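You operate a simulated robot arm through the tools that you are given. There is no shell and no other tool.

You run a simulated robot arm. Do the job below in one go: nothing can be reset, and whatever is moved stays where it is left.

TASK
Fill the bottle from the white rack at the tap, up to between its two lines.
Fine: tank valve open; leave the bottle on the sled, back in the middle; spill nothing. Set down upright: bottle. Where these are worked on the way, their far stop is far enough and under half their travel is too little: bottle sled.

The check looks at the end state, three seconds after you hand in, the way a careful person would. Anything else that was tipped, shoved, dropped, spilled or broken makes it a failure.

THE ROBOT
A 7-joint arm with a two-finger parallel gripper, fixed in place. Base frame: the origin is at the foot of the arm, x ahead of it, y to its left, z up. Lengths are in mm, angles in degrees, forces in N, time in s.
Its first joint turns from -132.0 to 132.0 degrees. Payload 3.91 kg.
Tool frame: the origin (TCP) lies between the finger pads and is the grasp point; the fingertips stand 30 mm ahead of it; z points along the fingers, y is the line along which they close. The gripper opens to 110 mm. The fingers are 20 mm wide and 10 mm thick; the gripper's body (48 by 112 mm) begins 55 mm behind the TCP.
Orientation is that of the tool frame in the base frame, as a unit quaternion [x, y, z, w]. With the fingers straight down and closing along the base's y, the tool's x points along the base's -x, its y along +y and its z along -z.

THE INTERFACE
- The arm moves only by the tool drive_tool. Its arguments are lists of equal length, an entry for each row: "delta_rot": the turn, a rotation vector about the base's x, y, z in units of 60 degrees (1.0 is 60 degrees), a list of three; "slide": the shift along the base's x, y, z in units of 150 mm (1.0 is 150 mm), a list of three; "claw": the finger opening in mm, from 0 to 110. In form: {"delta_rot": [[ax, ay, az], ...], "slide": [[tx, ty, tz], ...], "claw": [claw, ...]}. A call has 1 to 20 rows; each row is the pose to reach, as a shift and turn from the pose commanded when the call began. A call with a number of a shift or a turn outside -1 to 1 is refused whole. Each row takes 0.2 s and may step no farther than 50 mm and 8.6 degrees from the row before; otherwise, or with a gripper value out of range, the whole call is refused. A pose out of reach is approached as far as the arm can. The call stops where the force on the tool passes 40 N (or 10 N more than at its start, if that is more) or the arm is blocked; 0.2 s more then pass. The fingers move at their own pace (about 108 mm/s each) and stop on an object; they squeeze with about 33 N. The grip force told is the motor's: it shows also when the fingers shut on nothing. Time passes only in rows, and 0.2 s behind the last, so rows that repeat a pose let the fingers close. The reply holds the time, the measured pose of the TCP, the force on the tool along the base axes, the opening and the grip force, in the units named above and with some noise, with the torque about the TCP (base axes, N m) and any sound that the robot's microphone picked up.
- Cameras (640 x 400 px; columns grow to the right, rows downward): "scene" is fixed at [222.2, 649.2, 1558.3]; the picture's right is [-0.54, -0.84, 0.00], its down [-0.55, 0.35, -0.76] and it looks along [0.64, -0.41, -0.65] (base axes); focal length 294 px, centre (320, 200). "wrist" rides on the gripper at [72, 17, -103] in the tool frame; the picture's right is [-0.23, 0.97, 0.00], its down [-0.76, -0.18, -0.62] and it looks along [-0.61, -0.14, 0.78] (tool axes); focal length 222 px, centre (320, 200). There is no depth. A picture from a camera that has moved, and an enlarged one, comes with that camera's place and axes in the base frame and with its lens.
- camera(camera): a new picture of that camera. No time passes.
- close_up(camera, box): a new picture of the part [left, top, right, bottom] of that camera's present view, enlarged. No time passes.
- sign_off(): hands the job in; it is judged then, once.

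Places have to be worked out from the pictures, the camera data and where the tool is seen. Open the gripper and draw the arm clear of the work before you hand the job in, unless the task says otherwise.

The tools are called after ">>>" as name(argument=value, ...) on one line, values as JSON. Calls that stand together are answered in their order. drive_tool: Moves the arm, as the interface text tells. Its arguments: {"type":"object","properties":{"delta_rot":{"type":"array","items":{"type":"array","items":{"type":"number"}}},"slide":{"type":"array","items":{"type":"array","items":{"type":"number"}}},"claw":{"type":"array","items":{"type":"number"}}},"required":["delta_rot","slide","claw"]} The other tools are called the same way: camera (camera) takes a picture; close_up (camera, box) takes an enlarged picture of a part of a camera's view; sign_off () hands the job in.

At the start:

```text
time: 0.0
eef_pos: [399.3, 319.6, 1314.9]
tool_rot: [0.0, 1.0, 0.0, 0.0]
ft_force: [-0.5, -0.5, 0.7]
torque: [-0.01, 0.02, 0.02]
opening: 110.1
finger_force: 0.0
```

scene: 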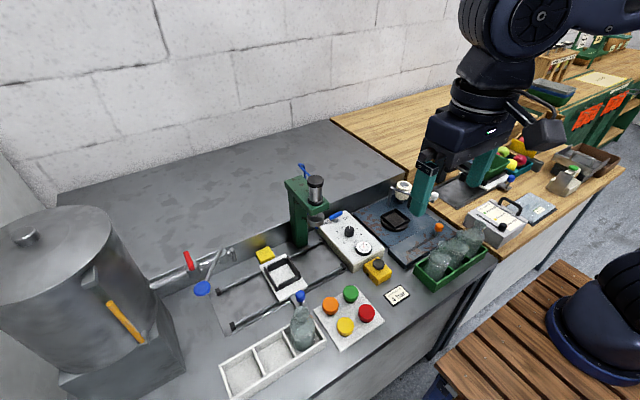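
wrist: 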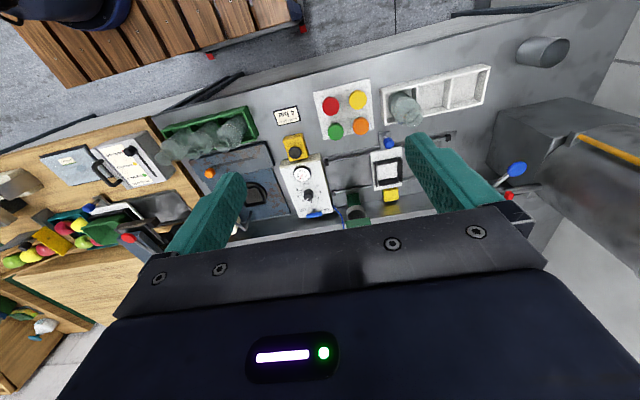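

I start by looking closely at the work area with the scene camera to identify the rack, sled, tap and controls.

>>> close_up(camera="scene", box=[160, 220, 400, 400])

>>> close_up(camera="scene", box=[0, 200, 240, 400])

>>> close_up(camera="scene", box=[260, 160, 420, 300])

>>> close_up(camera="wrist", box=[260, 50, 560, 230])

```text
2.22 times, centred on (280, 310) of scene
camera zoom: at [222.2, 649.2, 1558.3], right [-0.54, -0.84, 0.0], down [-0.55, 0.35, -0.76], along [0.64, -0.41, -0.65], focal length 654 px, centre (409, -44)
```

zoom: 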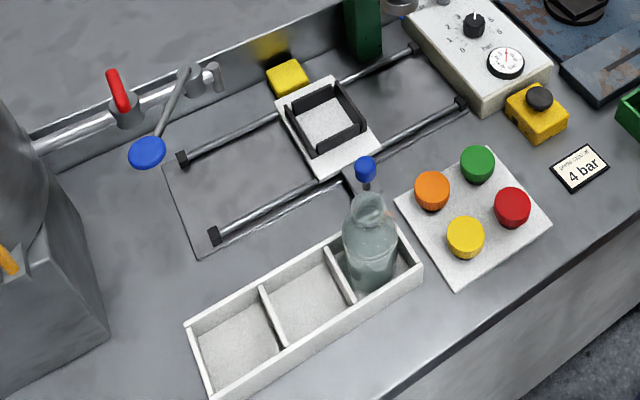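

```text
2.00 times, centred on (120, 300) of scene
camera zoom: at [222.2, 649.2, 1558.3], right [-0.54, -0.84, 0.0], down [-0.55, 0.35, -0.76], along [0.64, -0.41, -0.65], focal length 589 px, centre (720, 0)
```

zoom: 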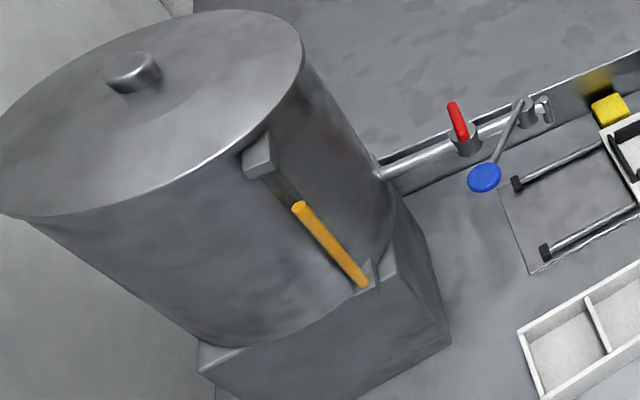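

```text
2.86 times, centred on (340, 230) of scene
camera zoom: at [222.2, 649.2, 1558.3], right [-0.54, -0.84, 0.0], down [-0.55, 0.35, -0.76], along [0.64, -0.41, -0.65], focal length 841 px, centre (263, 114)
```

zoom: 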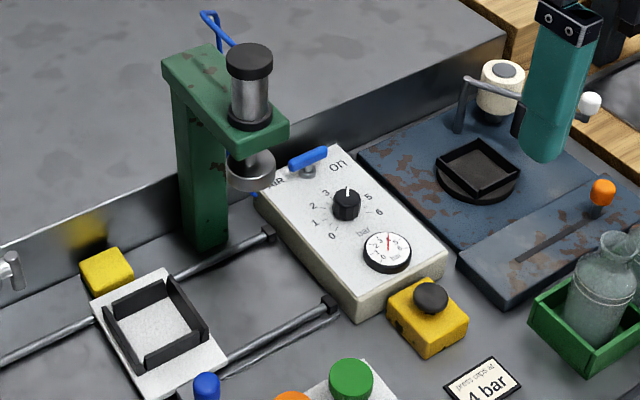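

```text
2.13 times, centred on (410, 140) of wrist
camera zoom: at [327.2, 337.1, 1417.4], right [0.23, 0.97, 0.0], down [0.76, -0.18, 0.62], along [0.61, -0.14, -0.78], focal length 474 px, centre (128, 328)
```

zoom: 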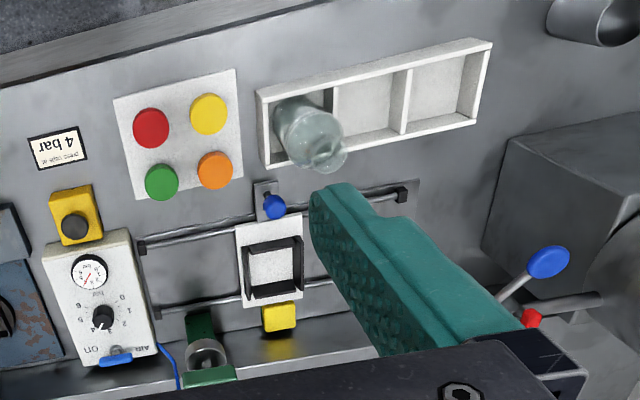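

The bench surface lies at about z≈780, the bottle's mouth at about (534, 498, 933), and the sled nest at about (747, 459). I move the arm lower and over to the left to get closer wrist views, well above everything.

>>> drive_tool(delta_rot=[[0, 0, 0], [0, 0, 0], [0, 0, 0], [0, 0, 0], [0, 0, 0]], slide=[[0.1, 0.15, -0.2], [0.2, 0.3, -0.4], [0.3, 0.5, -0.6], [0.35, 0.65, -0.8], [0.4, 0.8, -0.95]], claw=[110, 110, 110, 110, 110])

>>> camera(camera="wrist")

>>> camera(camera="scene")

```text
time: 1.2
eef_pos: [458.8, 440.0, 1172.0]
tool_rot: [0.001, 1.0, 0.0, 0.001]
ft_force: [0.0, -0.7, 1.5]
torque: [0.03, 0.0, 0.03]
opening: 109.9
finger_force: 0.1
```

```text
taken
camera wrist: at [387.1, 457.2, 1275.5], right [0.23, 0.97, 0.0], down [0.76, -0.18, 0.62], along [0.61, -0.14, -0.78], focal length 222 px, centre (320, 200)
```

wrist: 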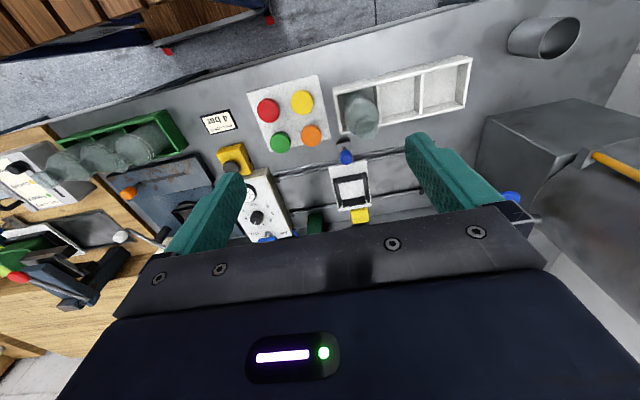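

```text
taken
```

scene: 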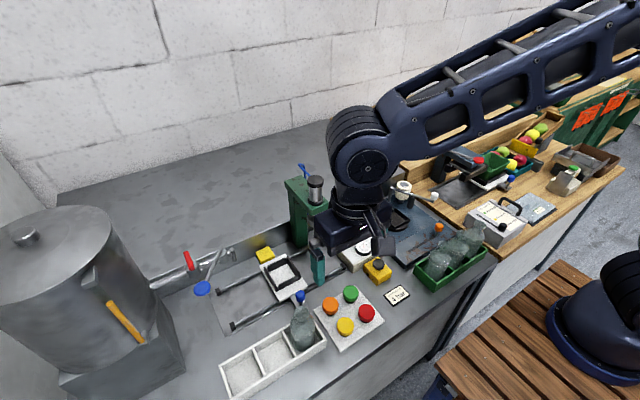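

The view is clear; I zoom into the bottle, rack and sled in both cameras to judge shapes.

>>> close_up(camera="wrist", box=[300, 40, 500, 165])

>>> close_up(camera="scene", box=[260, 280, 360, 365])

>>> close_up(camera="scene", box=[170, 230, 310, 340])

>>> close_up(camera="wrist", box=[240, 120, 420, 250])

```text
3.20 times, centred on (400, 102) of wrist
camera zoom: at [387.1, 457.2, 1275.5], right [0.23, 0.97, 0.0], down [0.76, -0.18, 0.62], along [0.61, -0.14, -0.78], focal length 711 px, centre (64, 512)
```

zoom: 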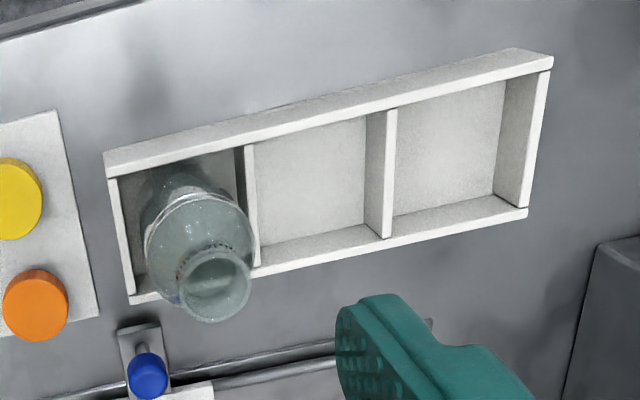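

```text
4.71 times, centred on (310, 322) of scene
camera zoom: at [222.2, 649.2, 1558.3], right [-0.54, -0.84, 0.0], down [-0.55, 0.35, -0.76], along [0.64, -0.41, -0.65], focal length 1386 px, centre (367, -376)
```

zoom: 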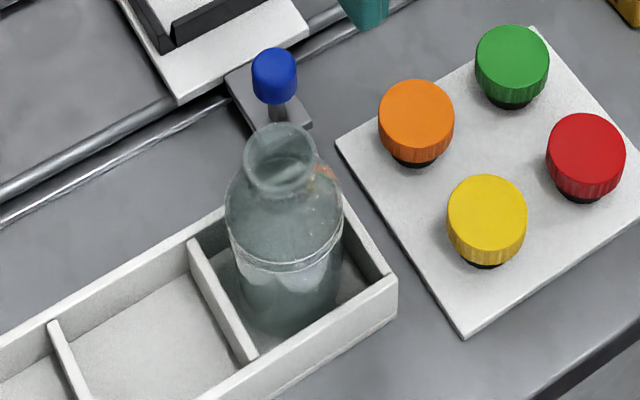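

```text
3.64 times, centred on (240, 285) of scene
camera zoom: at [222.2, 649.2, 1558.3], right [-0.54, -0.84, 0.0], down [-0.55, 0.35, -0.76], along [0.64, -0.41, -0.65], focal length 1071 px, centre (611, -109)
```

zoom: 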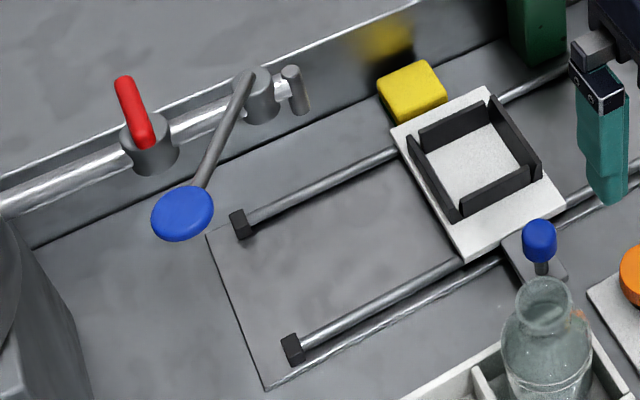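

```text
3.08 times, centred on (330, 185) of wrist
camera zoom: at [387.1, 457.2, 1275.5], right [0.23, 0.97, 0.0], down [0.76, -0.18, 0.62], along [0.61, -0.14, -0.78], focal length 684 px, centre (289, 246)
```

zoom: 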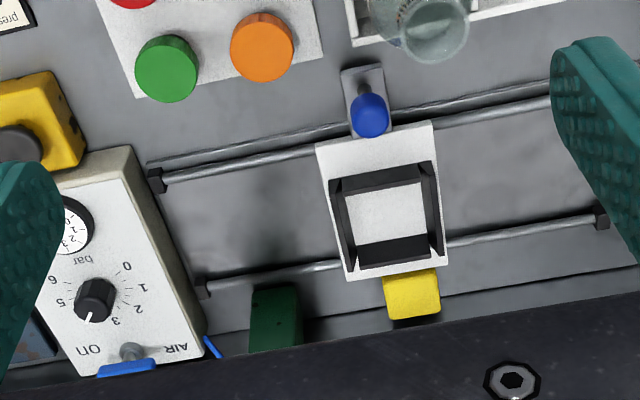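

The tap, its blue lever, and the red tank valve are on the left. I move over to get a view of them from above with the wrist camera, staying at z≈1170.

>>> drive_tool(delta_rot=[[0, 0, 0], [0, 0, 0], [0, 0, 0], [0, 0, 0], [0, 0, 0]], slide=[[0.15, 0.2, 0], [0.3, 0.4, 0], [0.45, 0.6, 0], [0.6, 0.8, 0], [0.75, 1.0, 0]], claw=[110, 110, 110, 110, 110])

>>> camera(camera="wrist")

>>> camera(camera="scene")

```text
time: 2.4
eef_pos: [571.6, 589.8, 1171.8]
tool_rot: [0.0, 1.0, -0.001, 0.001]
ft_force: [-1.1, 0.1, 0.2]
torque: [0.03, -0.03, 0.0]
opening: 110.0
finger_force: 0.0
```

```text
taken
camera wrist: at [499.8, 607.2, 1275.6], right [0.23, 0.97, 0.0], down [0.76, -0.18, 0.62], along [0.61, -0.14, -0.78], focal length 222 px, centre (320, 200)
```

wrist: 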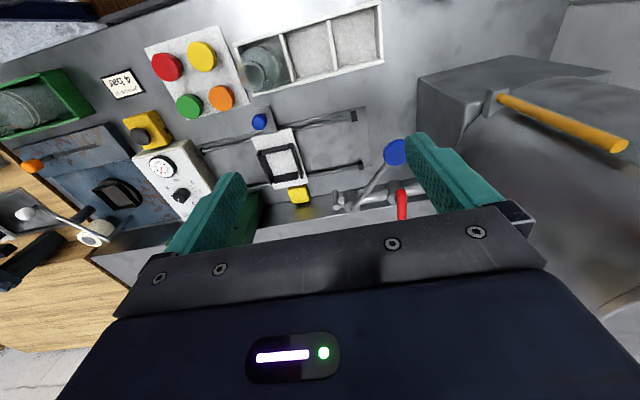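

```text
taken
```

scene: 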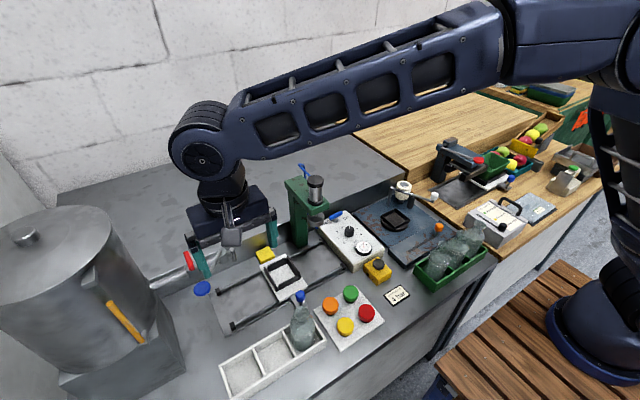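

>>> close_up(camera="wrist", box=[240, 90, 440, 225])

>>> close_up(camera="wrist", box=[310, 130, 430, 220])

```text
2.96 times, centred on (340, 158) of wrist
camera zoom: at [499.8, 607.2, 1275.6], right [0.23, 0.97, 0.0], down [0.76, -0.18, 0.62], along [0.61, -0.14, -0.78], focal length 658 px, centre (261, 326)
```

zoom: 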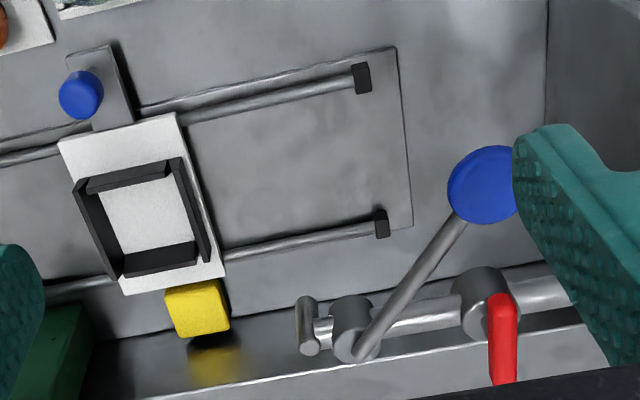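

```text
4.44 times, centred on (370, 175) of wrist
camera zoom: at [499.8, 607.2, 1275.6], right [0.23, 0.97, 0.0], down [0.76, -0.18, 0.62], along [0.61, -0.14, -0.78], focal length 987 px, centre (98, 311)
```

zoom: 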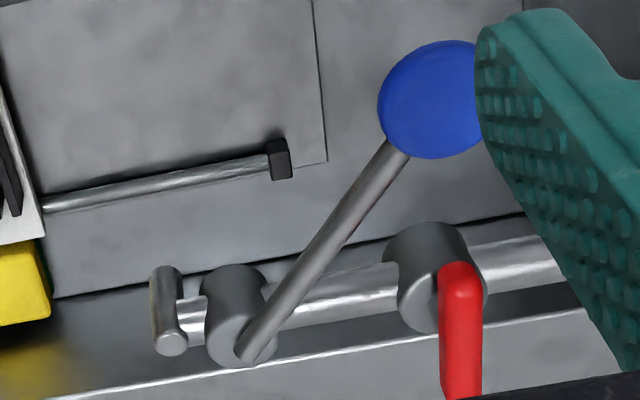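

From these views the red tank handle appears perpendicular to the pipe (closed), and the blue tap lever sits around (634, 667, 1038). The two views are nearly collinear, so I tilt the tool 30° forward and step back to get an independent, more horizontal view.

>>> drive_tool(delta_rot=[[0, -0.125, 0], [0, -0.25, 0], [0, -0.375, 0], [0, -0.5, 0]], slide=[[-0.17, -0.08, -0.05], [-0.34, -0.16, -0.1], [-0.51, -0.25, -0.15], [-0.68, -0.33, -0.2]], claw=[110, 110, 110, 110])

>>> camera(camera="wrist")

>>> close_up(camera="wrist", box=[250, 90, 450, 220])

```text
time: 3.4
eef_pos: [469.7, 540.0, 1141.3]
tool_rot: [0.0, 0.966, 0.0, 0.26]
ft_force: [1.5, -0.4, -0.5]
torque: [-0.01, 0.04, 0.01]
opening: 109.7
finger_force: 0.1
```

```text
taken
camera wrist: at [355.6, 557.1, 1195.0], right [0.2, 0.97, 0.11], down [0.35, -0.18, 0.92], along [0.92, -0.14, -0.37], focal length 222 px, centre (320, 200)
```

wrist: 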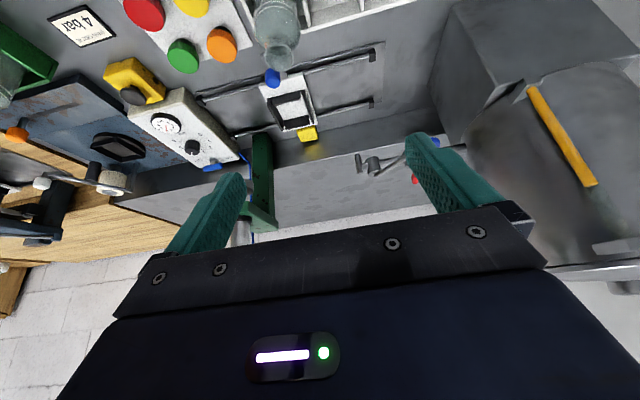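

```text
3.08 times, centred on (350, 155) of wrist
camera zoom: at [355.6, 557.1, 1195.0], right [0.2, 0.97, 0.11], down [0.35, -0.18, 0.92], along [0.92, -0.14, -0.37], focal length 684 px, centre (228, 338)
```

zoom: 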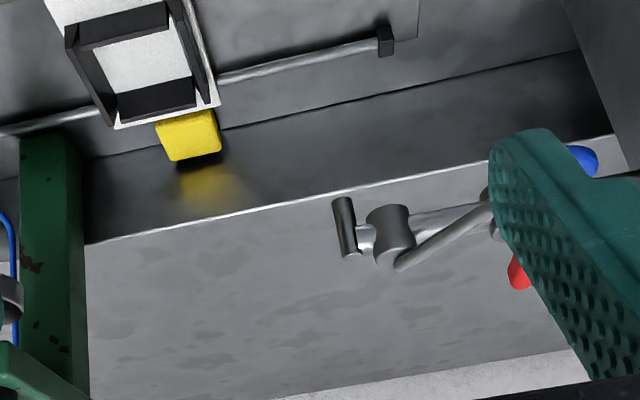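

Good: this view gives the spout at about (716, 580, z 982–1011) and the tap-lever pivot at about (718, 606, 1022). Now I zoom in on the bottle for its profile and on the yellow gauge on the tank.

>>> close_up(camera="wrist", box=[230, 0, 330, 80])

>>> close_up(camera="scene", box=[280, 295, 330, 360])

>>> close_up(camera="scene", box=[160, 230, 260, 310])

```text
5.00 times, centred on (280, 40) of wrist
camera zoom: at [355.6, 557.1, 1195.0], right [0.2, 0.97, 0.11], down [0.35, -0.18, 0.92], along [0.92, -0.14, -0.37], focal length 1111 px, centre (520, 1000)
```

zoom: 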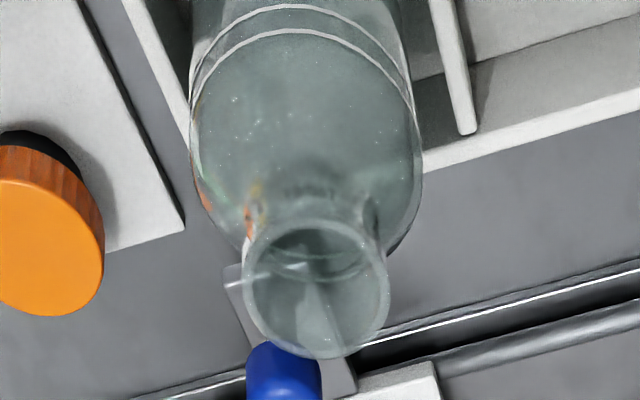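

```text
6.15 times, centred on (305, 328) of scene
camera zoom: at [222.2, 649.2, 1558.3], right [-0.54, -0.84, 0.0], down [-0.55, 0.35, -0.76], along [0.64, -0.41, -0.65], focal length 1812 px, centre (412, -585)
```

zoom: 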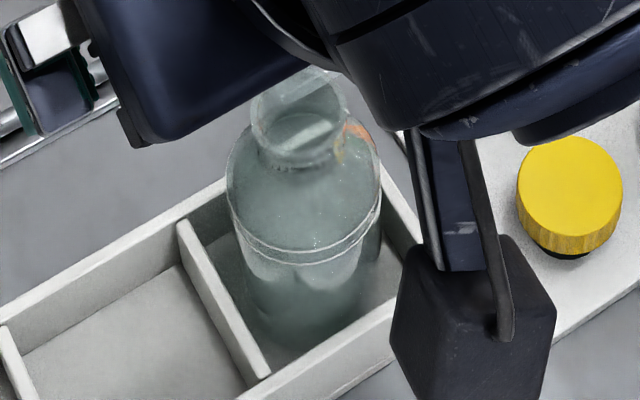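

```text
5.00 times, centred on (210, 270) of scene
camera zoom: at [222.2, 649.2, 1558.3], right [-0.54, -0.84, 0.0], down [-0.55, 0.35, -0.76], along [0.64, -0.41, -0.65], focal length 1472 px, centre (870, -150)
```

zoom: 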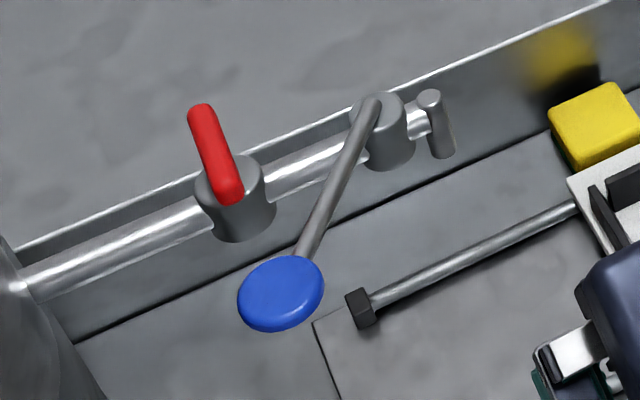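

The two fill lines are rings at roughly z≈876 and 887 (bottle in the rack), body about 57 mm wide up to ~z 893, mouth at ~931. A top-down body grip with TCP z≈888 works. First I measure the sled nest precisely by hovering over it, with the tool straight down again.

>>> drive_tool(delta_rot=[[0, 0.125, 0], [0, 0.25, 0], [0, 0.375, 0], [0, 0.5, 0], [0, 0.5, 0]], slide=[[0.17, -0.12, -0.05], [0.34, -0.24, -0.1], [0.51, -0.36, -0.15], [0.68, -0.48, -0.2], [0.87, -0.533, -0.25]], claw=[110, 110, 110, 110, 110])

>>> drive_tool(delta_rot=[[0, 0, 0], [0, 0, 0], [0, 0, 0], [0, 0, 0], [0, 0, 0]], slide=[[0.2, 0, -0.15], [0.4, 0, -0.3], [0.6, 0, -0.45], [0.8, 0, -0.6], [0.8, 0, -0.7]], claw=[110, 110, 110, 110, 110])

>>> camera(camera="wrist")

>>> close_up(camera="wrist", box=[240, 50, 400, 150])

>>> camera(camera="scene")

```text
time: 4.6
eef_pos: [600.0, 459.7, 1105.2]
tool_rot: [-0.002, 1.0, 0.0, -0.001]
ft_force: [-0.6, 0.6, 0.1]
torque: [-0.03, -0.09, 0.0]
opening: 109.9
finger_force: 0.0
```

```text
time: 5.8
eef_pos: [721.5, 460.0, 998.0]
tool_rot: [-0.001, 1.0, 0.0, 0.0]
ft_force: [-0.2, -1.0, 0.8]
torque: [0.03, 0.02, -0.03]
opening: 110.1
finger_force: 0.0
```

```text
taken
camera wrist: at [648.7, 477.6, 1102.2], right [0.23, 0.97, 0.0], down [0.76, -0.18, 0.62], along [0.61, -0.14, -0.78], focal length 222 px, centre (320, 200)
```

wrist: 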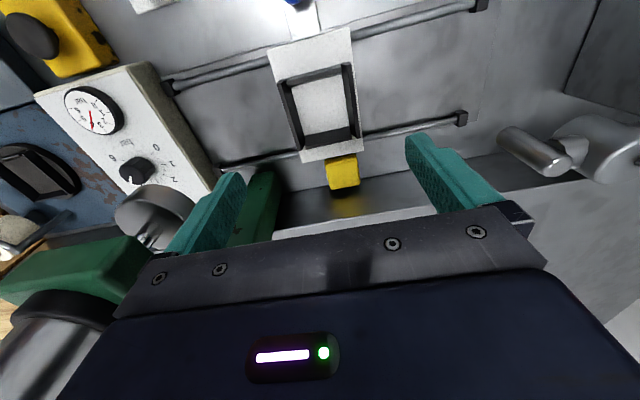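

```text
4.00 times, centred on (320, 100) of wrist
camera zoom: at [648.7, 477.6, 1102.2], right [0.23, 0.97, 0.0], down [0.76, -0.18, 0.62], along [0.61, -0.14, -0.78], focal length 888 px, centre (320, 600)
```

zoom: 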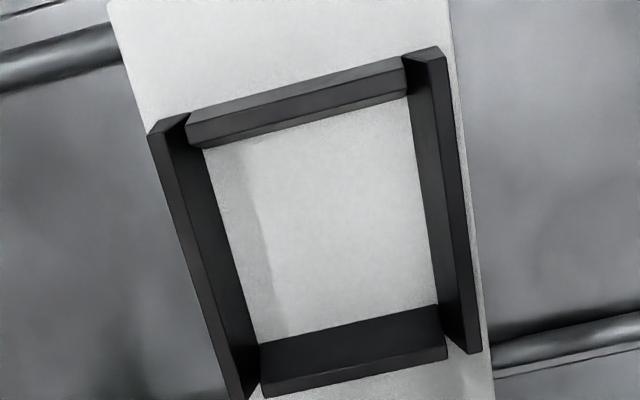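

```text
taken
```

scene: 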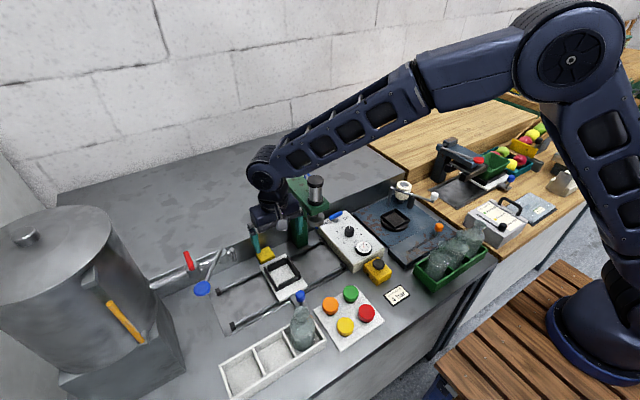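

The nest is nearly centred below the tool. I zoom in with the scene camera on the nest, to triangulate its corners and floor height against this wrist view.

>>> close_up(camera="scene", box=[250, 240, 330, 310])

>>> close_up(camera="scene", box=[265, 285, 345, 355])

>>> close_up(camera="scene", box=[170, 235, 250, 305])

>>> close_up(camera="wrist", box=[400, 80, 640, 230])

```text
5.71 times, centred on (290, 275) of scene
camera zoom: at [222.2, 649.2, 1558.3], right [-0.54, -0.84, 0.0], down [-0.55, 0.35, -0.76], along [0.64, -0.41, -0.65], focal length 1683 px, centre (491, -229)
```

zoom: 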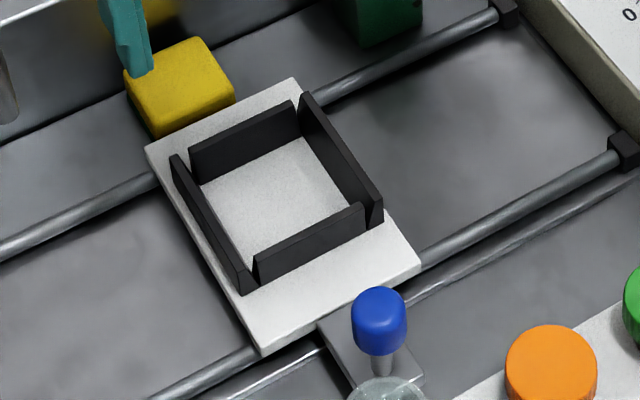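

```text
5.71 times, centred on (305, 320) of scene
camera zoom: at [222.2, 649.2, 1558.3], right [-0.54, -0.84, 0.0], down [-0.55, 0.35, -0.76], along [0.64, -0.41, -0.65], focal length 1683 px, centre (406, -486)
```

zoom: 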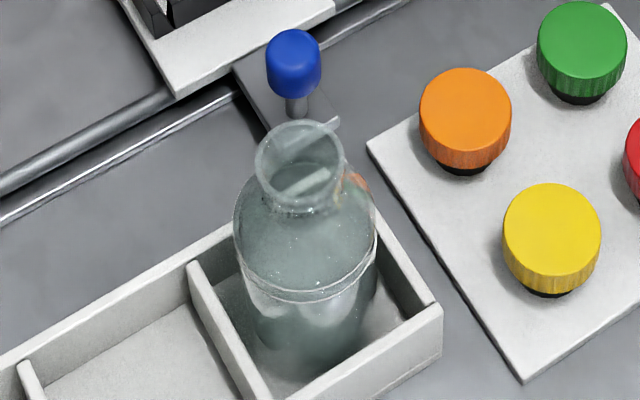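

```text
5.71 times, centred on (210, 270) of scene
camera zoom: at [222.2, 649.2, 1558.3], right [-0.54, -0.84, 0.0], down [-0.55, 0.35, -0.76], along [0.64, -0.41, -0.65], focal length 1683 px, centre (949, -200)
```

zoom: 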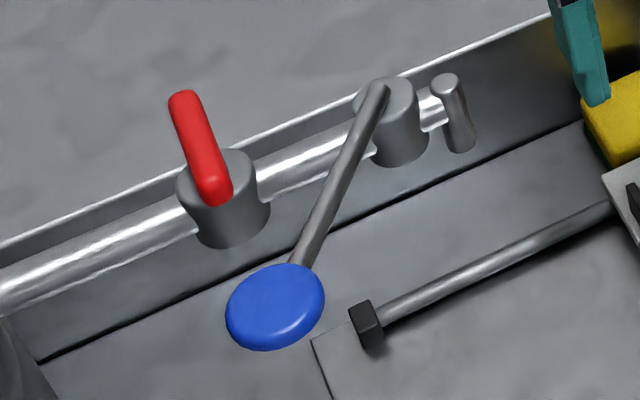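

```text
2.67 times, centred on (520, 155) of wrist
camera zoom: at [648.7, 477.6, 1102.2], right [0.23, 0.97, 0.0], down [0.76, -0.18, 0.62], along [0.61, -0.14, -0.78], focal length 592 px, centre (-213, 320)
```

zoom: 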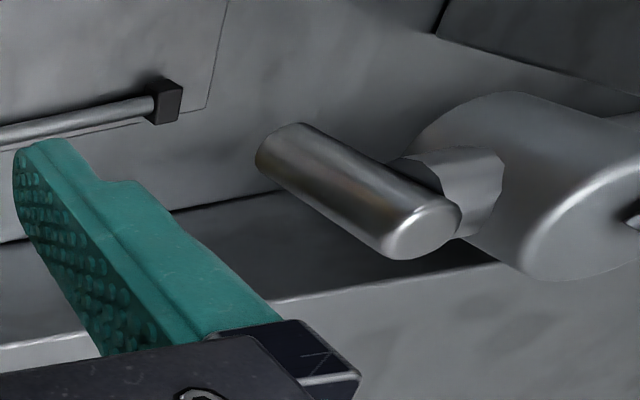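

This view and the scene view are nearly collinear, so I raise and move forward a bit (fingers narrowed, staying left of the press) to put the camera almost straight over the nest, which makes x and y independent of height.

>>> drive_tool(delta_rot=[[0, 0, 0], [0, 0, 0], [0, 0, 0], [0, 0, 0]], slide=[[0.0, 0, 0.2], [0.12, 0, 0.4], [0.24, 0, 0.5], [0.36, 0, 0.5]], claw=[60, 60, 60, 60])

>>> camera(camera="wrist")

>>> close_up(camera="wrist", box=[250, 0, 410, 100])

```text
time: 6.8
eef_pos: [775.4, 460.3, 1074.2]
tool_rot: [-0.001, 1.0, 0.0, 0.0]
ft_force: [0.5, 0.0, -0.4]
torque: [-0.01, -0.01, -0.01]
opening: 60.2
finger_force: 0.0
```

```text
taken
camera wrist: at [703.0, 477.8, 1177.5], right [0.23, 0.97, 0.0], down [0.76, -0.18, 0.62], along [0.61, -0.14, -0.78], focal length 222 px, centre (320, 200)
```

wrist: 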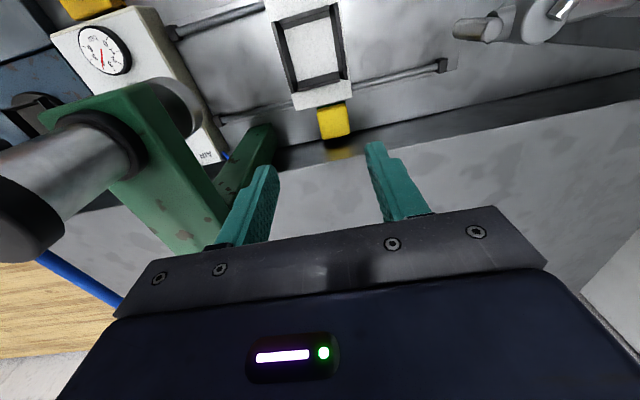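

```text
4.00 times, centred on (330, 50) of wrist
camera zoom: at [703.0, 477.8, 1177.5], right [0.23, 0.97, 0.0], down [0.76, -0.18, 0.62], along [0.61, -0.14, -0.78], focal length 888 px, centre (280, 800)
```

zoom: 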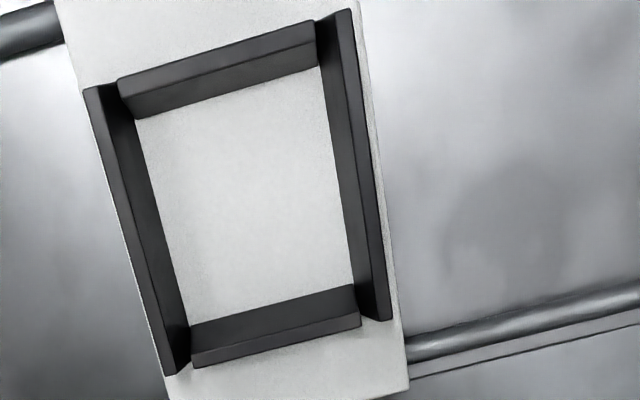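

The camera-over view gives the nest centre at about (730, 460.5) with a lead-in chamfer (inner floor ≈62 mm square, top opening wider), and the spout is directly in line at (730, 580). Now I go back to the bottle and take an overhead view of it to fix its centre.

>>> drive_tool(delta_rot=[[0, 0, 0], [0, 0, 0], [0, 0, 0], [0, 0, 0]], slide=[[-0.25, 0.05, 0], [-0.5, 0.1, 0], [-0.75, 0.15, 0], [-1.0, 0.2, 0]], claw=[110, 110, 110, 110])

>>> drive_tool(delta_rot=[[0, 0, 0], [0, 0, 0], [0, 0, 0]], slide=[[-0.1, 0.0, 0], [-0.2, 0.0, 0], [-0.3, 0, 0]], claw=[110, 110, 110])

>>> camera(camera="wrist")

>>> close_up(camera="wrist", box=[240, 0, 400, 100])

```text
time: 7.8
eef_pos: [623.8, 490.1, 1073.4]
tool_rot: [0.001, 1.0, -0.001, 0.0]
ft_force: [0.6, -0.2, -0.7]
torque: [0.03, 0.06, 0.0]
opening: 110.1
finger_force: 0.0
```

```text
time: 8.6
eef_pos: [580.0, 490.3, 1073.1]
tool_rot: [0.001, 1.0, 0.001, 0.0]
ft_force: [-0.3, -0.1, -0.2]
torque: [0.02, 0.01, -0.01]
opening: 110.1
finger_force: 0.0
```

```text
taken
camera wrist: at [507.1, 508.0, 1177.3], right [0.23, 0.97, 0.0], down [0.76, -0.18, 0.62], along [0.61, -0.14, -0.78], focal length 222 px, centre (320, 200)
```

wrist: 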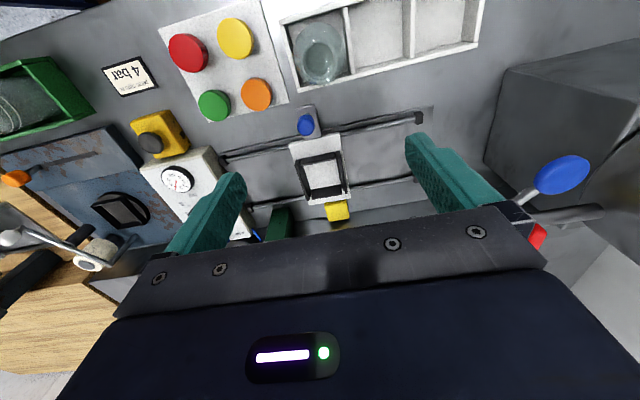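

```text
4.00 times, centred on (320, 50) of wrist
camera zoom: at [507.1, 508.0, 1177.3], right [0.23, 0.97, 0.0], down [0.76, -0.18, 0.62], along [0.61, -0.14, -0.78], focal length 888 px, centre (320, 800)
```

zoom: 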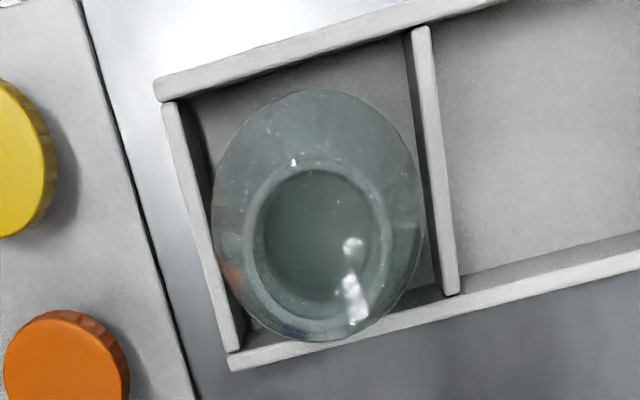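

The bottle's centre is about (534, 501), body diameter ≈57 mm, mouth at z≈931. I descend with open fingers to just above grasp height and check.

>>> drive_tool(delta_rot=[[0, 0, 0], [0, 0, 0], [0, 0, 0], [0, 0, 0], [0, 0, 0]], slide=[[-0.15, 0.035, -0.1], [-0.307, 0.071, -0.25], [-0.307, 0.071, -0.5], [-0.307, 0.071, -0.75], [-0.307, 0.071, -0.9]], claw=[110, 110, 110, 110, 110])

>>> camera(camera="wrist")

>>> close_up(camera="scene", box=[240, 250, 380, 370])

```text
time: 9.8
eef_pos: [532.9, 500.4, 938.9]
tool_rot: [0.0, 1.0, 0.0, 0.0]
ft_force: [-0.3, -0.7, 0.1]
torque: [0.04, 0.03, -0.01]
opening: 110.2
finger_force: 0.1
```

```text
taken
camera wrist: at [461.0, 518.0, 1042.3], right [0.23, 0.97, 0.0], down [0.76, -0.18, 0.62], along [0.61, -0.14, -0.78], focal length 222 px, centre (320, 200)
```

wrist: 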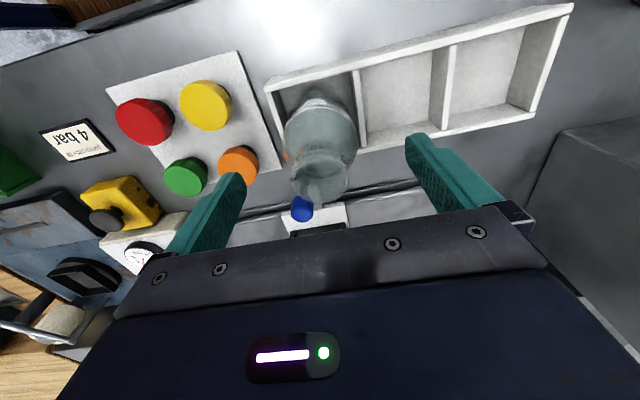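

```text
3.33 times, centred on (310, 310) of scene
camera zoom: at [222.2, 649.2, 1558.3], right [-0.54, -0.84, 0.0], down [-0.55, 0.35, -0.76], along [0.64, -0.41, -0.65], focal length 982 px, centre (353, -167)
```

zoom: 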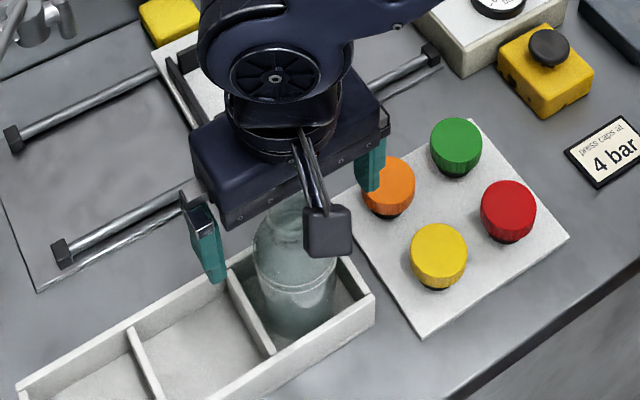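

The bottle mouth projects right at the TCP, so alignment is good. I lower to z≈890 and close gently onto the body.

>>> drive_tool(delta_rot=[[0, 0, 0], [0, 0, 0], [0, 0, 0]], slide=[[0, 0, -0.12], [0, 0, -0.24], [0, 0, -0.32]], claw=[110, 110, 110])

>>> drive_tool(delta_rot=[[0, 0, 0], [0, 0, 0], [0, 0, 0], [0, 0, 0], [0, 0, 0], [0, 0, 0]], slide=[[0, 0, 0], [0, 0, 0], [0, 0, 0], [0, 0, 0], [0, 0, 0], [0, 0, 0]], claw=[85, 70, 60, 50, 40, 40])

>>> camera(camera="wrist")

>>> close_up(camera="scene", box=[240, 250, 380, 370])

```text
time: 10.6
eef_pos: [532.5, 500.7, 890.4]
tool_rot: [0.0, 1.0, 0.0, 0.0]
ft_force: [0.1, 0.2, 0.1]
torque: [0.0, 0.01, -0.01]
opening: 110.4
finger_force: 0.1
```

```text
time: 12.0
eef_pos: [533.1, 500.0, 891.4]
tool_rot: [0.0, 1.0, 0.0, 0.0]
ft_force: [0.5, 0.6, -0.4]
torque: [0.05, -0.04, 0.04]
opening: 58.3
finger_force: 33.1
```

```text
taken
camera wrist: at [461.0, 518.1, 994.4], right [0.23, 0.97, 0.0], down [0.76, -0.18, 0.62], along [0.61, -0.14, -0.78], focal length 222 px, centre (320, 200)
```

wrist: 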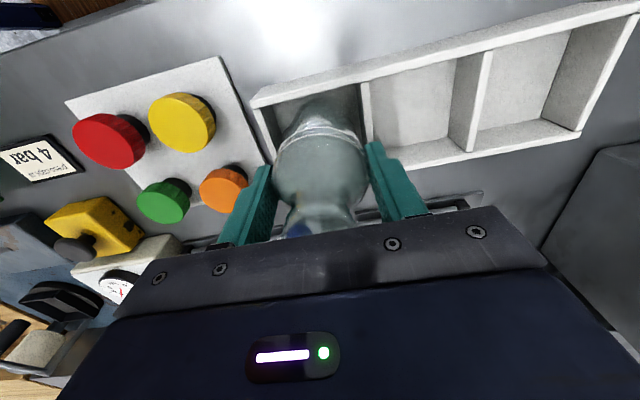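

```text
3.33 times, centred on (310, 310) of scene
camera zoom: at [222.2, 649.2, 1558.3], right [-0.54, -0.84, 0.0], down [-0.55, 0.35, -0.76], along [0.64, -0.41, -0.65], focal length 982 px, centre (353, -167)
```

zoom: 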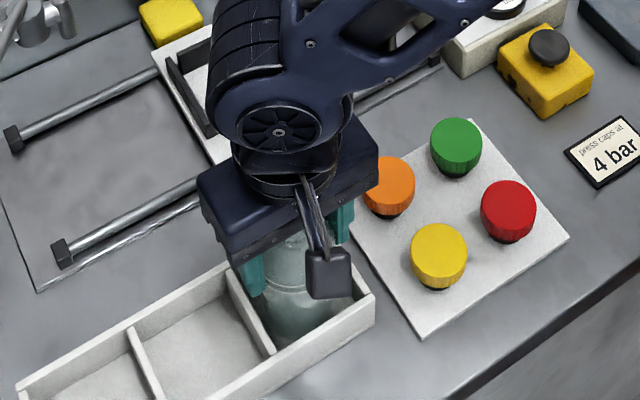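

Gripped at 58.3 mm with 33 N. I lift straight up and check the weight and that it hangs upright.

>>> drive_tool(delta_rot=[[0, 0, 0], [0, 0, 0], [0, 0, 0], [0, 0, 0], [0, 0, 0], [0, 0, 0]], slide=[[0, 0, 0.05], [0, 0, 0.15], [0, 0, 0.3], [0, 0, 0.45], [0, 0, 0.6], [0, 0, 0.75]], claw=[40, 40, 40, 40, 40, 40])

>>> camera(camera="scene")

>>> camera(camera="wrist")

```text
time: 13.4
eef_pos: [533.1, 500.5, 1003.9]
tool_rot: [0.0, 1.0, 0.0, 0.0]
ft_force: [0.2, 0.1, -2.4]
torque: [-0.04, 0.01, 0.0]
opening: 58.5
finger_force: 33.4
```

```text
taken
```

scene: 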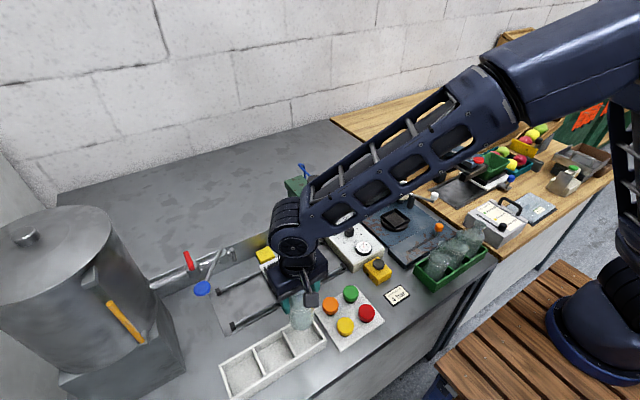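

```text
taken
camera wrist: at [461.4, 518.5, 1107.0], right [0.23, 0.97, 0.0], down [0.76, -0.18, 0.62], along [0.61, -0.14, -0.78], focal length 222 px, centre (320, 200)
```

wrist: 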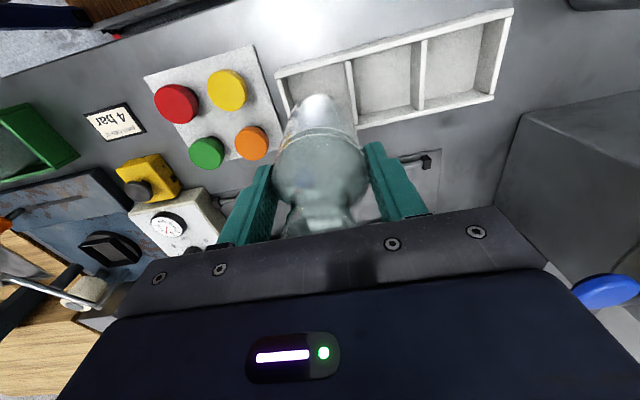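

The bottle is held (about 2.4 N). I carry it level to above the nest at (730, 460.5), keeping it high over the knob.

>>> drive_tool(delta_rot=[[0, 0, 0], [0, 0, 0], [0, 0, 0], [0, 0, 0], [0, 0, 0], [0, 0, 0]], slide=[[0.1, -0.03, 0.05], [0.27, -0.09, 0.05], [0.45, -0.14, 0.05], [0.63, -0.19, 0.05], [0.82, -0.24, 0.05], [1.0, -0.266, 0.05]], claw=[40, 40, 40, 40, 40, 40])

>>> drive_tool(delta_rot=[[0, 0, 0], [0, 0, 0], [0, 0, 0], [0, 0, 0]], slide=[[0.1, 0, 0], [0.2, 0, 0], [0.313, 0, 0], [0.313, 0, 0]], claw=[40, 40, 40, 40])

>>> camera(camera="scene")

>>> camera(camera="wrist")

>>> close_up(camera="scene", box=[220, 210, 340, 320])

```text
time: 14.8
eef_pos: [681.2, 461.7, 1011.4]
tool_rot: [0.0, 1.0, 0.0, 0.001]
ft_force: [0.1, 0.5, -1.5]
torque: [-0.05, -0.03, 0.01]
opening: 58.3
finger_force: 32.9
```

```text
time: 15.8
eef_pos: [730.0, 461.1, 1010.2]
tool_rot: [0.0, 1.0, 0.0, 0.0]
ft_force: [-0.9, 0.1, -1.7]
torque: [-0.03, -0.03, 0.02]
opening: 58.2
finger_force: 32.9
```

```text
taken
```

scene: 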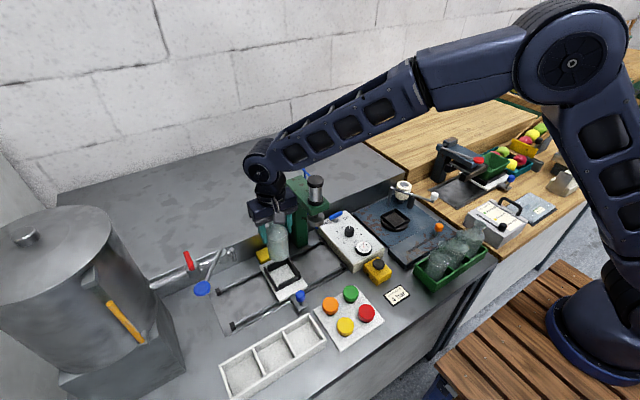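

```text
taken
camera wrist: at [657.9, 478.6, 1114.8], right [0.23, 0.97, 0.0], down [0.76, -0.18, 0.62], along [0.61, -0.14, -0.78], focal length 222 px, centre (320, 200)
```

wrist: 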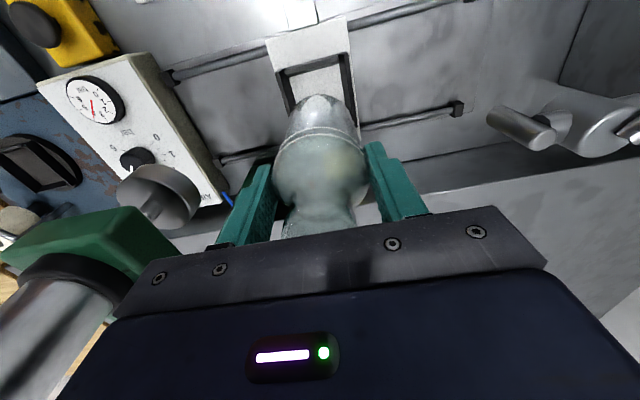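

```text
3.64 times, centred on (280, 265) of scene
camera zoom: at [222.2, 649.2, 1558.3], right [-0.54, -0.84, 0.0], down [-0.55, 0.35, -0.76], along [0.64, -0.41, -0.65], focal length 1071 px, centre (466, -36)
```

zoom: 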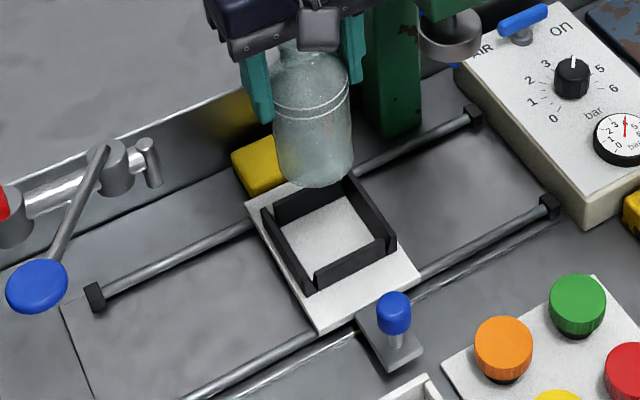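

The bottle is over the nest, with its base at about z≈911 (TCP 1010). I lower to just above the nest rim and check alignment in both views.

>>> drive_tool(delta_rot=[[0, 0, 0], [0, 0, 0], [0, 0, 0], [0, 0, 0]], slide=[[0, 0, -0.12], [0, 0, -0.26], [0, 0, -0.4], [0, 0, -0.433]], claw=[40, 40, 40, 40])

>>> close_up(camera="scene", box=[240, 220, 330, 310])

>>> close_up(camera="wrist", box=[220, 20, 420, 150])

```text
time: 16.8
eef_pos: [729.3, 462.5, 945.0]
tool_rot: [0.0, 1.0, 0.0, -0.001]
ft_force: [-0.8, 0.8, -2.2]
torque: [0.02, -0.01, -0.01]
opening: 58.3
finger_force: 32.8
```

```text
4.44 times, centred on (285, 265) of scene
camera zoom: at [222.2, 649.2, 1558.3], right [-0.54, -0.84, 0.0], down [-0.55, 0.35, -0.76], along [0.64, -0.41, -0.65], focal length 1309 px, centre (476, -89)
```

zoom: 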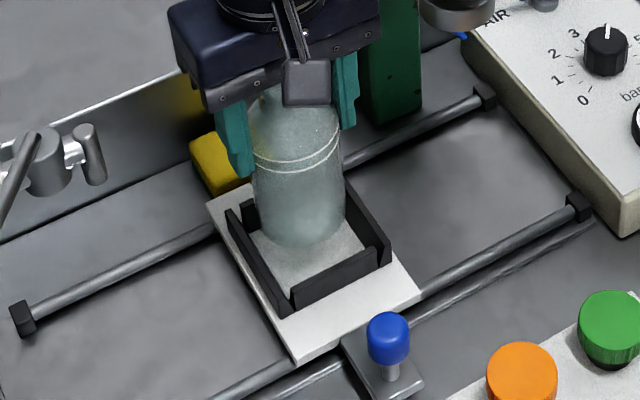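

```text
3.08 times, centred on (320, 85) of wrist
camera zoom: at [658.6, 478.5, 1049.2], right [0.23, 0.97, 0.0], down [0.76, -0.18, 0.62], along [0.61, -0.14, -0.78], focal length 684 px, centre (320, 554)
```

zoom: 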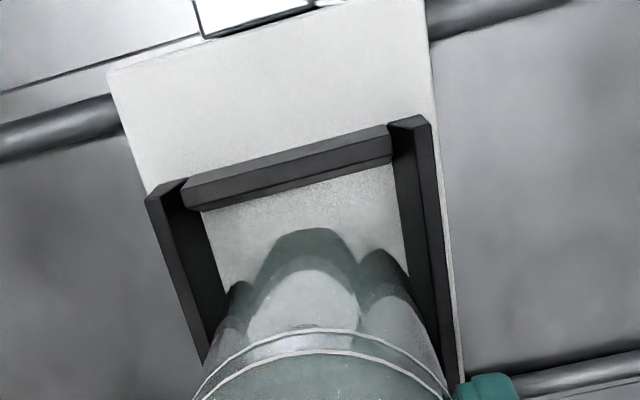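

Alignment looks good: the bottle is centred in y between the nest walls, and x matches within a couple of mm. I lower slowly, watching the force.

>>> drive_tool(delta_rot=[[0, 0, 0], [0, 0, 0], [0, 0, 0], [0, 0, 0], [0, 0, 0], [0, 0, 0]], slide=[[0.005, -0.005, -0.03], [0.007, -0.01, -0.06], [0.007, -0.01, -0.09], [0.007, -0.01, -0.12], [0.007, -0.01, -0.15], [0.007, -0.01, -0.15]], claw=[40, 40, 40, 40, 40, 40])

>>> close_up(camera="scene", box=[240, 220, 330, 310])

```text
time: 18.2
eef_pos: [731.3, 459.1, 923.9]
tool_rot: [0.0, 1.0, 0.0, 0.0]
ft_force: [0.0, 0.1, -2.3]
torque: [-0.03, 0.02, -0.02]
opening: 58.4
finger_force: 32.8
```

```text
4.44 times, centred on (285, 265) of scene
camera zoom: at [222.2, 649.2, 1558.3], right [-0.54, -0.84, 0.0], down [-0.55, 0.35, -0.76], along [0.64, -0.41, -0.65], focal length 1309 px, centre (476, -89)
```

zoom: 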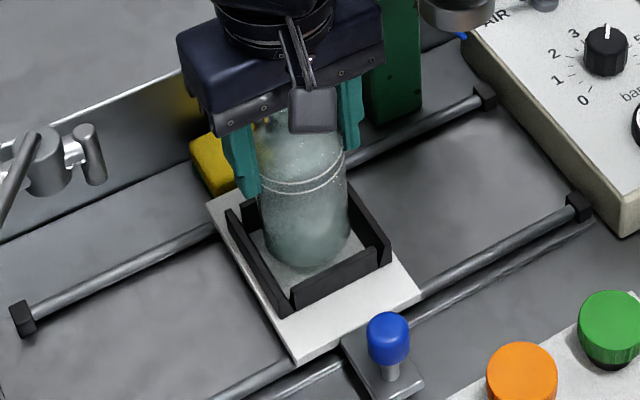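

Still free at TCP z 924. I continue down in ~2–3 mm steps.

>>> drive_tool(delta_rot=[[0, 0, 0], [0, 0, 0], [0, 0, 0], [0, 0, 0], [0, 0, 0]], slide=[[0, 0, -0.015], [0, 0, -0.03], [0, 0, -0.045], [0, 0, -0.06], [0, 0, -0.06]], claw=[40, 40, 40, 40, 40])

>>> drive_tool(delta_rot=[[0, 0, 0], [0, 0, 0], [0, 0, 0], [0, 0, 0]], slide=[[0, 0, -0.008], [0, 0, -0.016], [0, 0, -0.024], [0, 0, -0.024]], claw=[40, 40, 40, 40])

>>> close_up(camera="scene", box=[240, 220, 330, 310])

```text
time: 19.4
eef_pos: [731.8, 459.4, 914.8]
tool_rot: [0.0, 1.0, 0.0, -0.001]
ft_force: [-4.4, 0.2, 0.4]
torque: [0.05, 0.3, 0.0]
opening: 58.5
finger_force: 32.9
```

```text
time: 20.4
eef_pos: [731.5, 459.1, 912.3]
tool_rot: [0.0, 1.0, 0.001, 0.0]
ft_force: [-7.9, 0.1, 19.9]
torque: [0.03, 0.2, 0.03]
opening: 58.5
finger_force: 33.5
```

```text
4.44 times, centred on (285, 265) of scene
camera zoom: at [222.2, 649.2, 1558.3], right [-0.54, -0.84, 0.0], down [-0.55, 0.35, -0.76], along [0.64, -0.41, -0.65], focal length 1309 px, centre (476, -89)
```

zoom: 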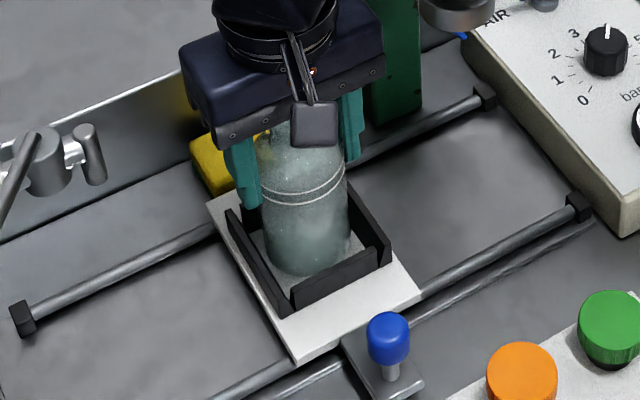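

Contact: Fz≈20 N with about −8 N in x, so the bottle touches the far (+x) lead-in. I lift a little, shift 2.5 mm toward −x and lower again.

>>> drive_tool(delta_rot=[[0, 0, 0], [0, 0, 0], [0, 0, 0], [0, 0, 0], [0, 0, 0]], slide=[[0, 0, 0.02], [-0.008, 0, 0.02], [-0.017, 0, 0.02], [-0.017, 0, 0.01], [-0.017, 0, 0.005]], claw=[40, 40, 40, 40, 40])

>>> drive_tool(delta_rot=[[0, 0, 0], [0, 0, 0], [0, 0, 0]], slide=[[0, 0, -0.005], [0, 0, -0.01], [0, 0, -0.01]], claw=[40, 40, 40])

```text
time: 21.6
eef_pos: [728.4, 459.6, 912.0]
tool_rot: [0.0, 1.0, -0.001, -0.001]
ft_force: [-1.1, -0.9, 5.2]
torque: [-0.08, -0.06, -0.04]
opening: 58.2
finger_force: 32.5
```

```text
time: 22.4
eef_pos: [727.7, 459.3, 910.3]
tool_rot: [0.0, 1.0, 0.001, 0.0]
ft_force: [-1.3, 0.9, 21.0]
torque: [0.01, -0.17, -0.01]
opening: 58.5
finger_force: 32.9
```

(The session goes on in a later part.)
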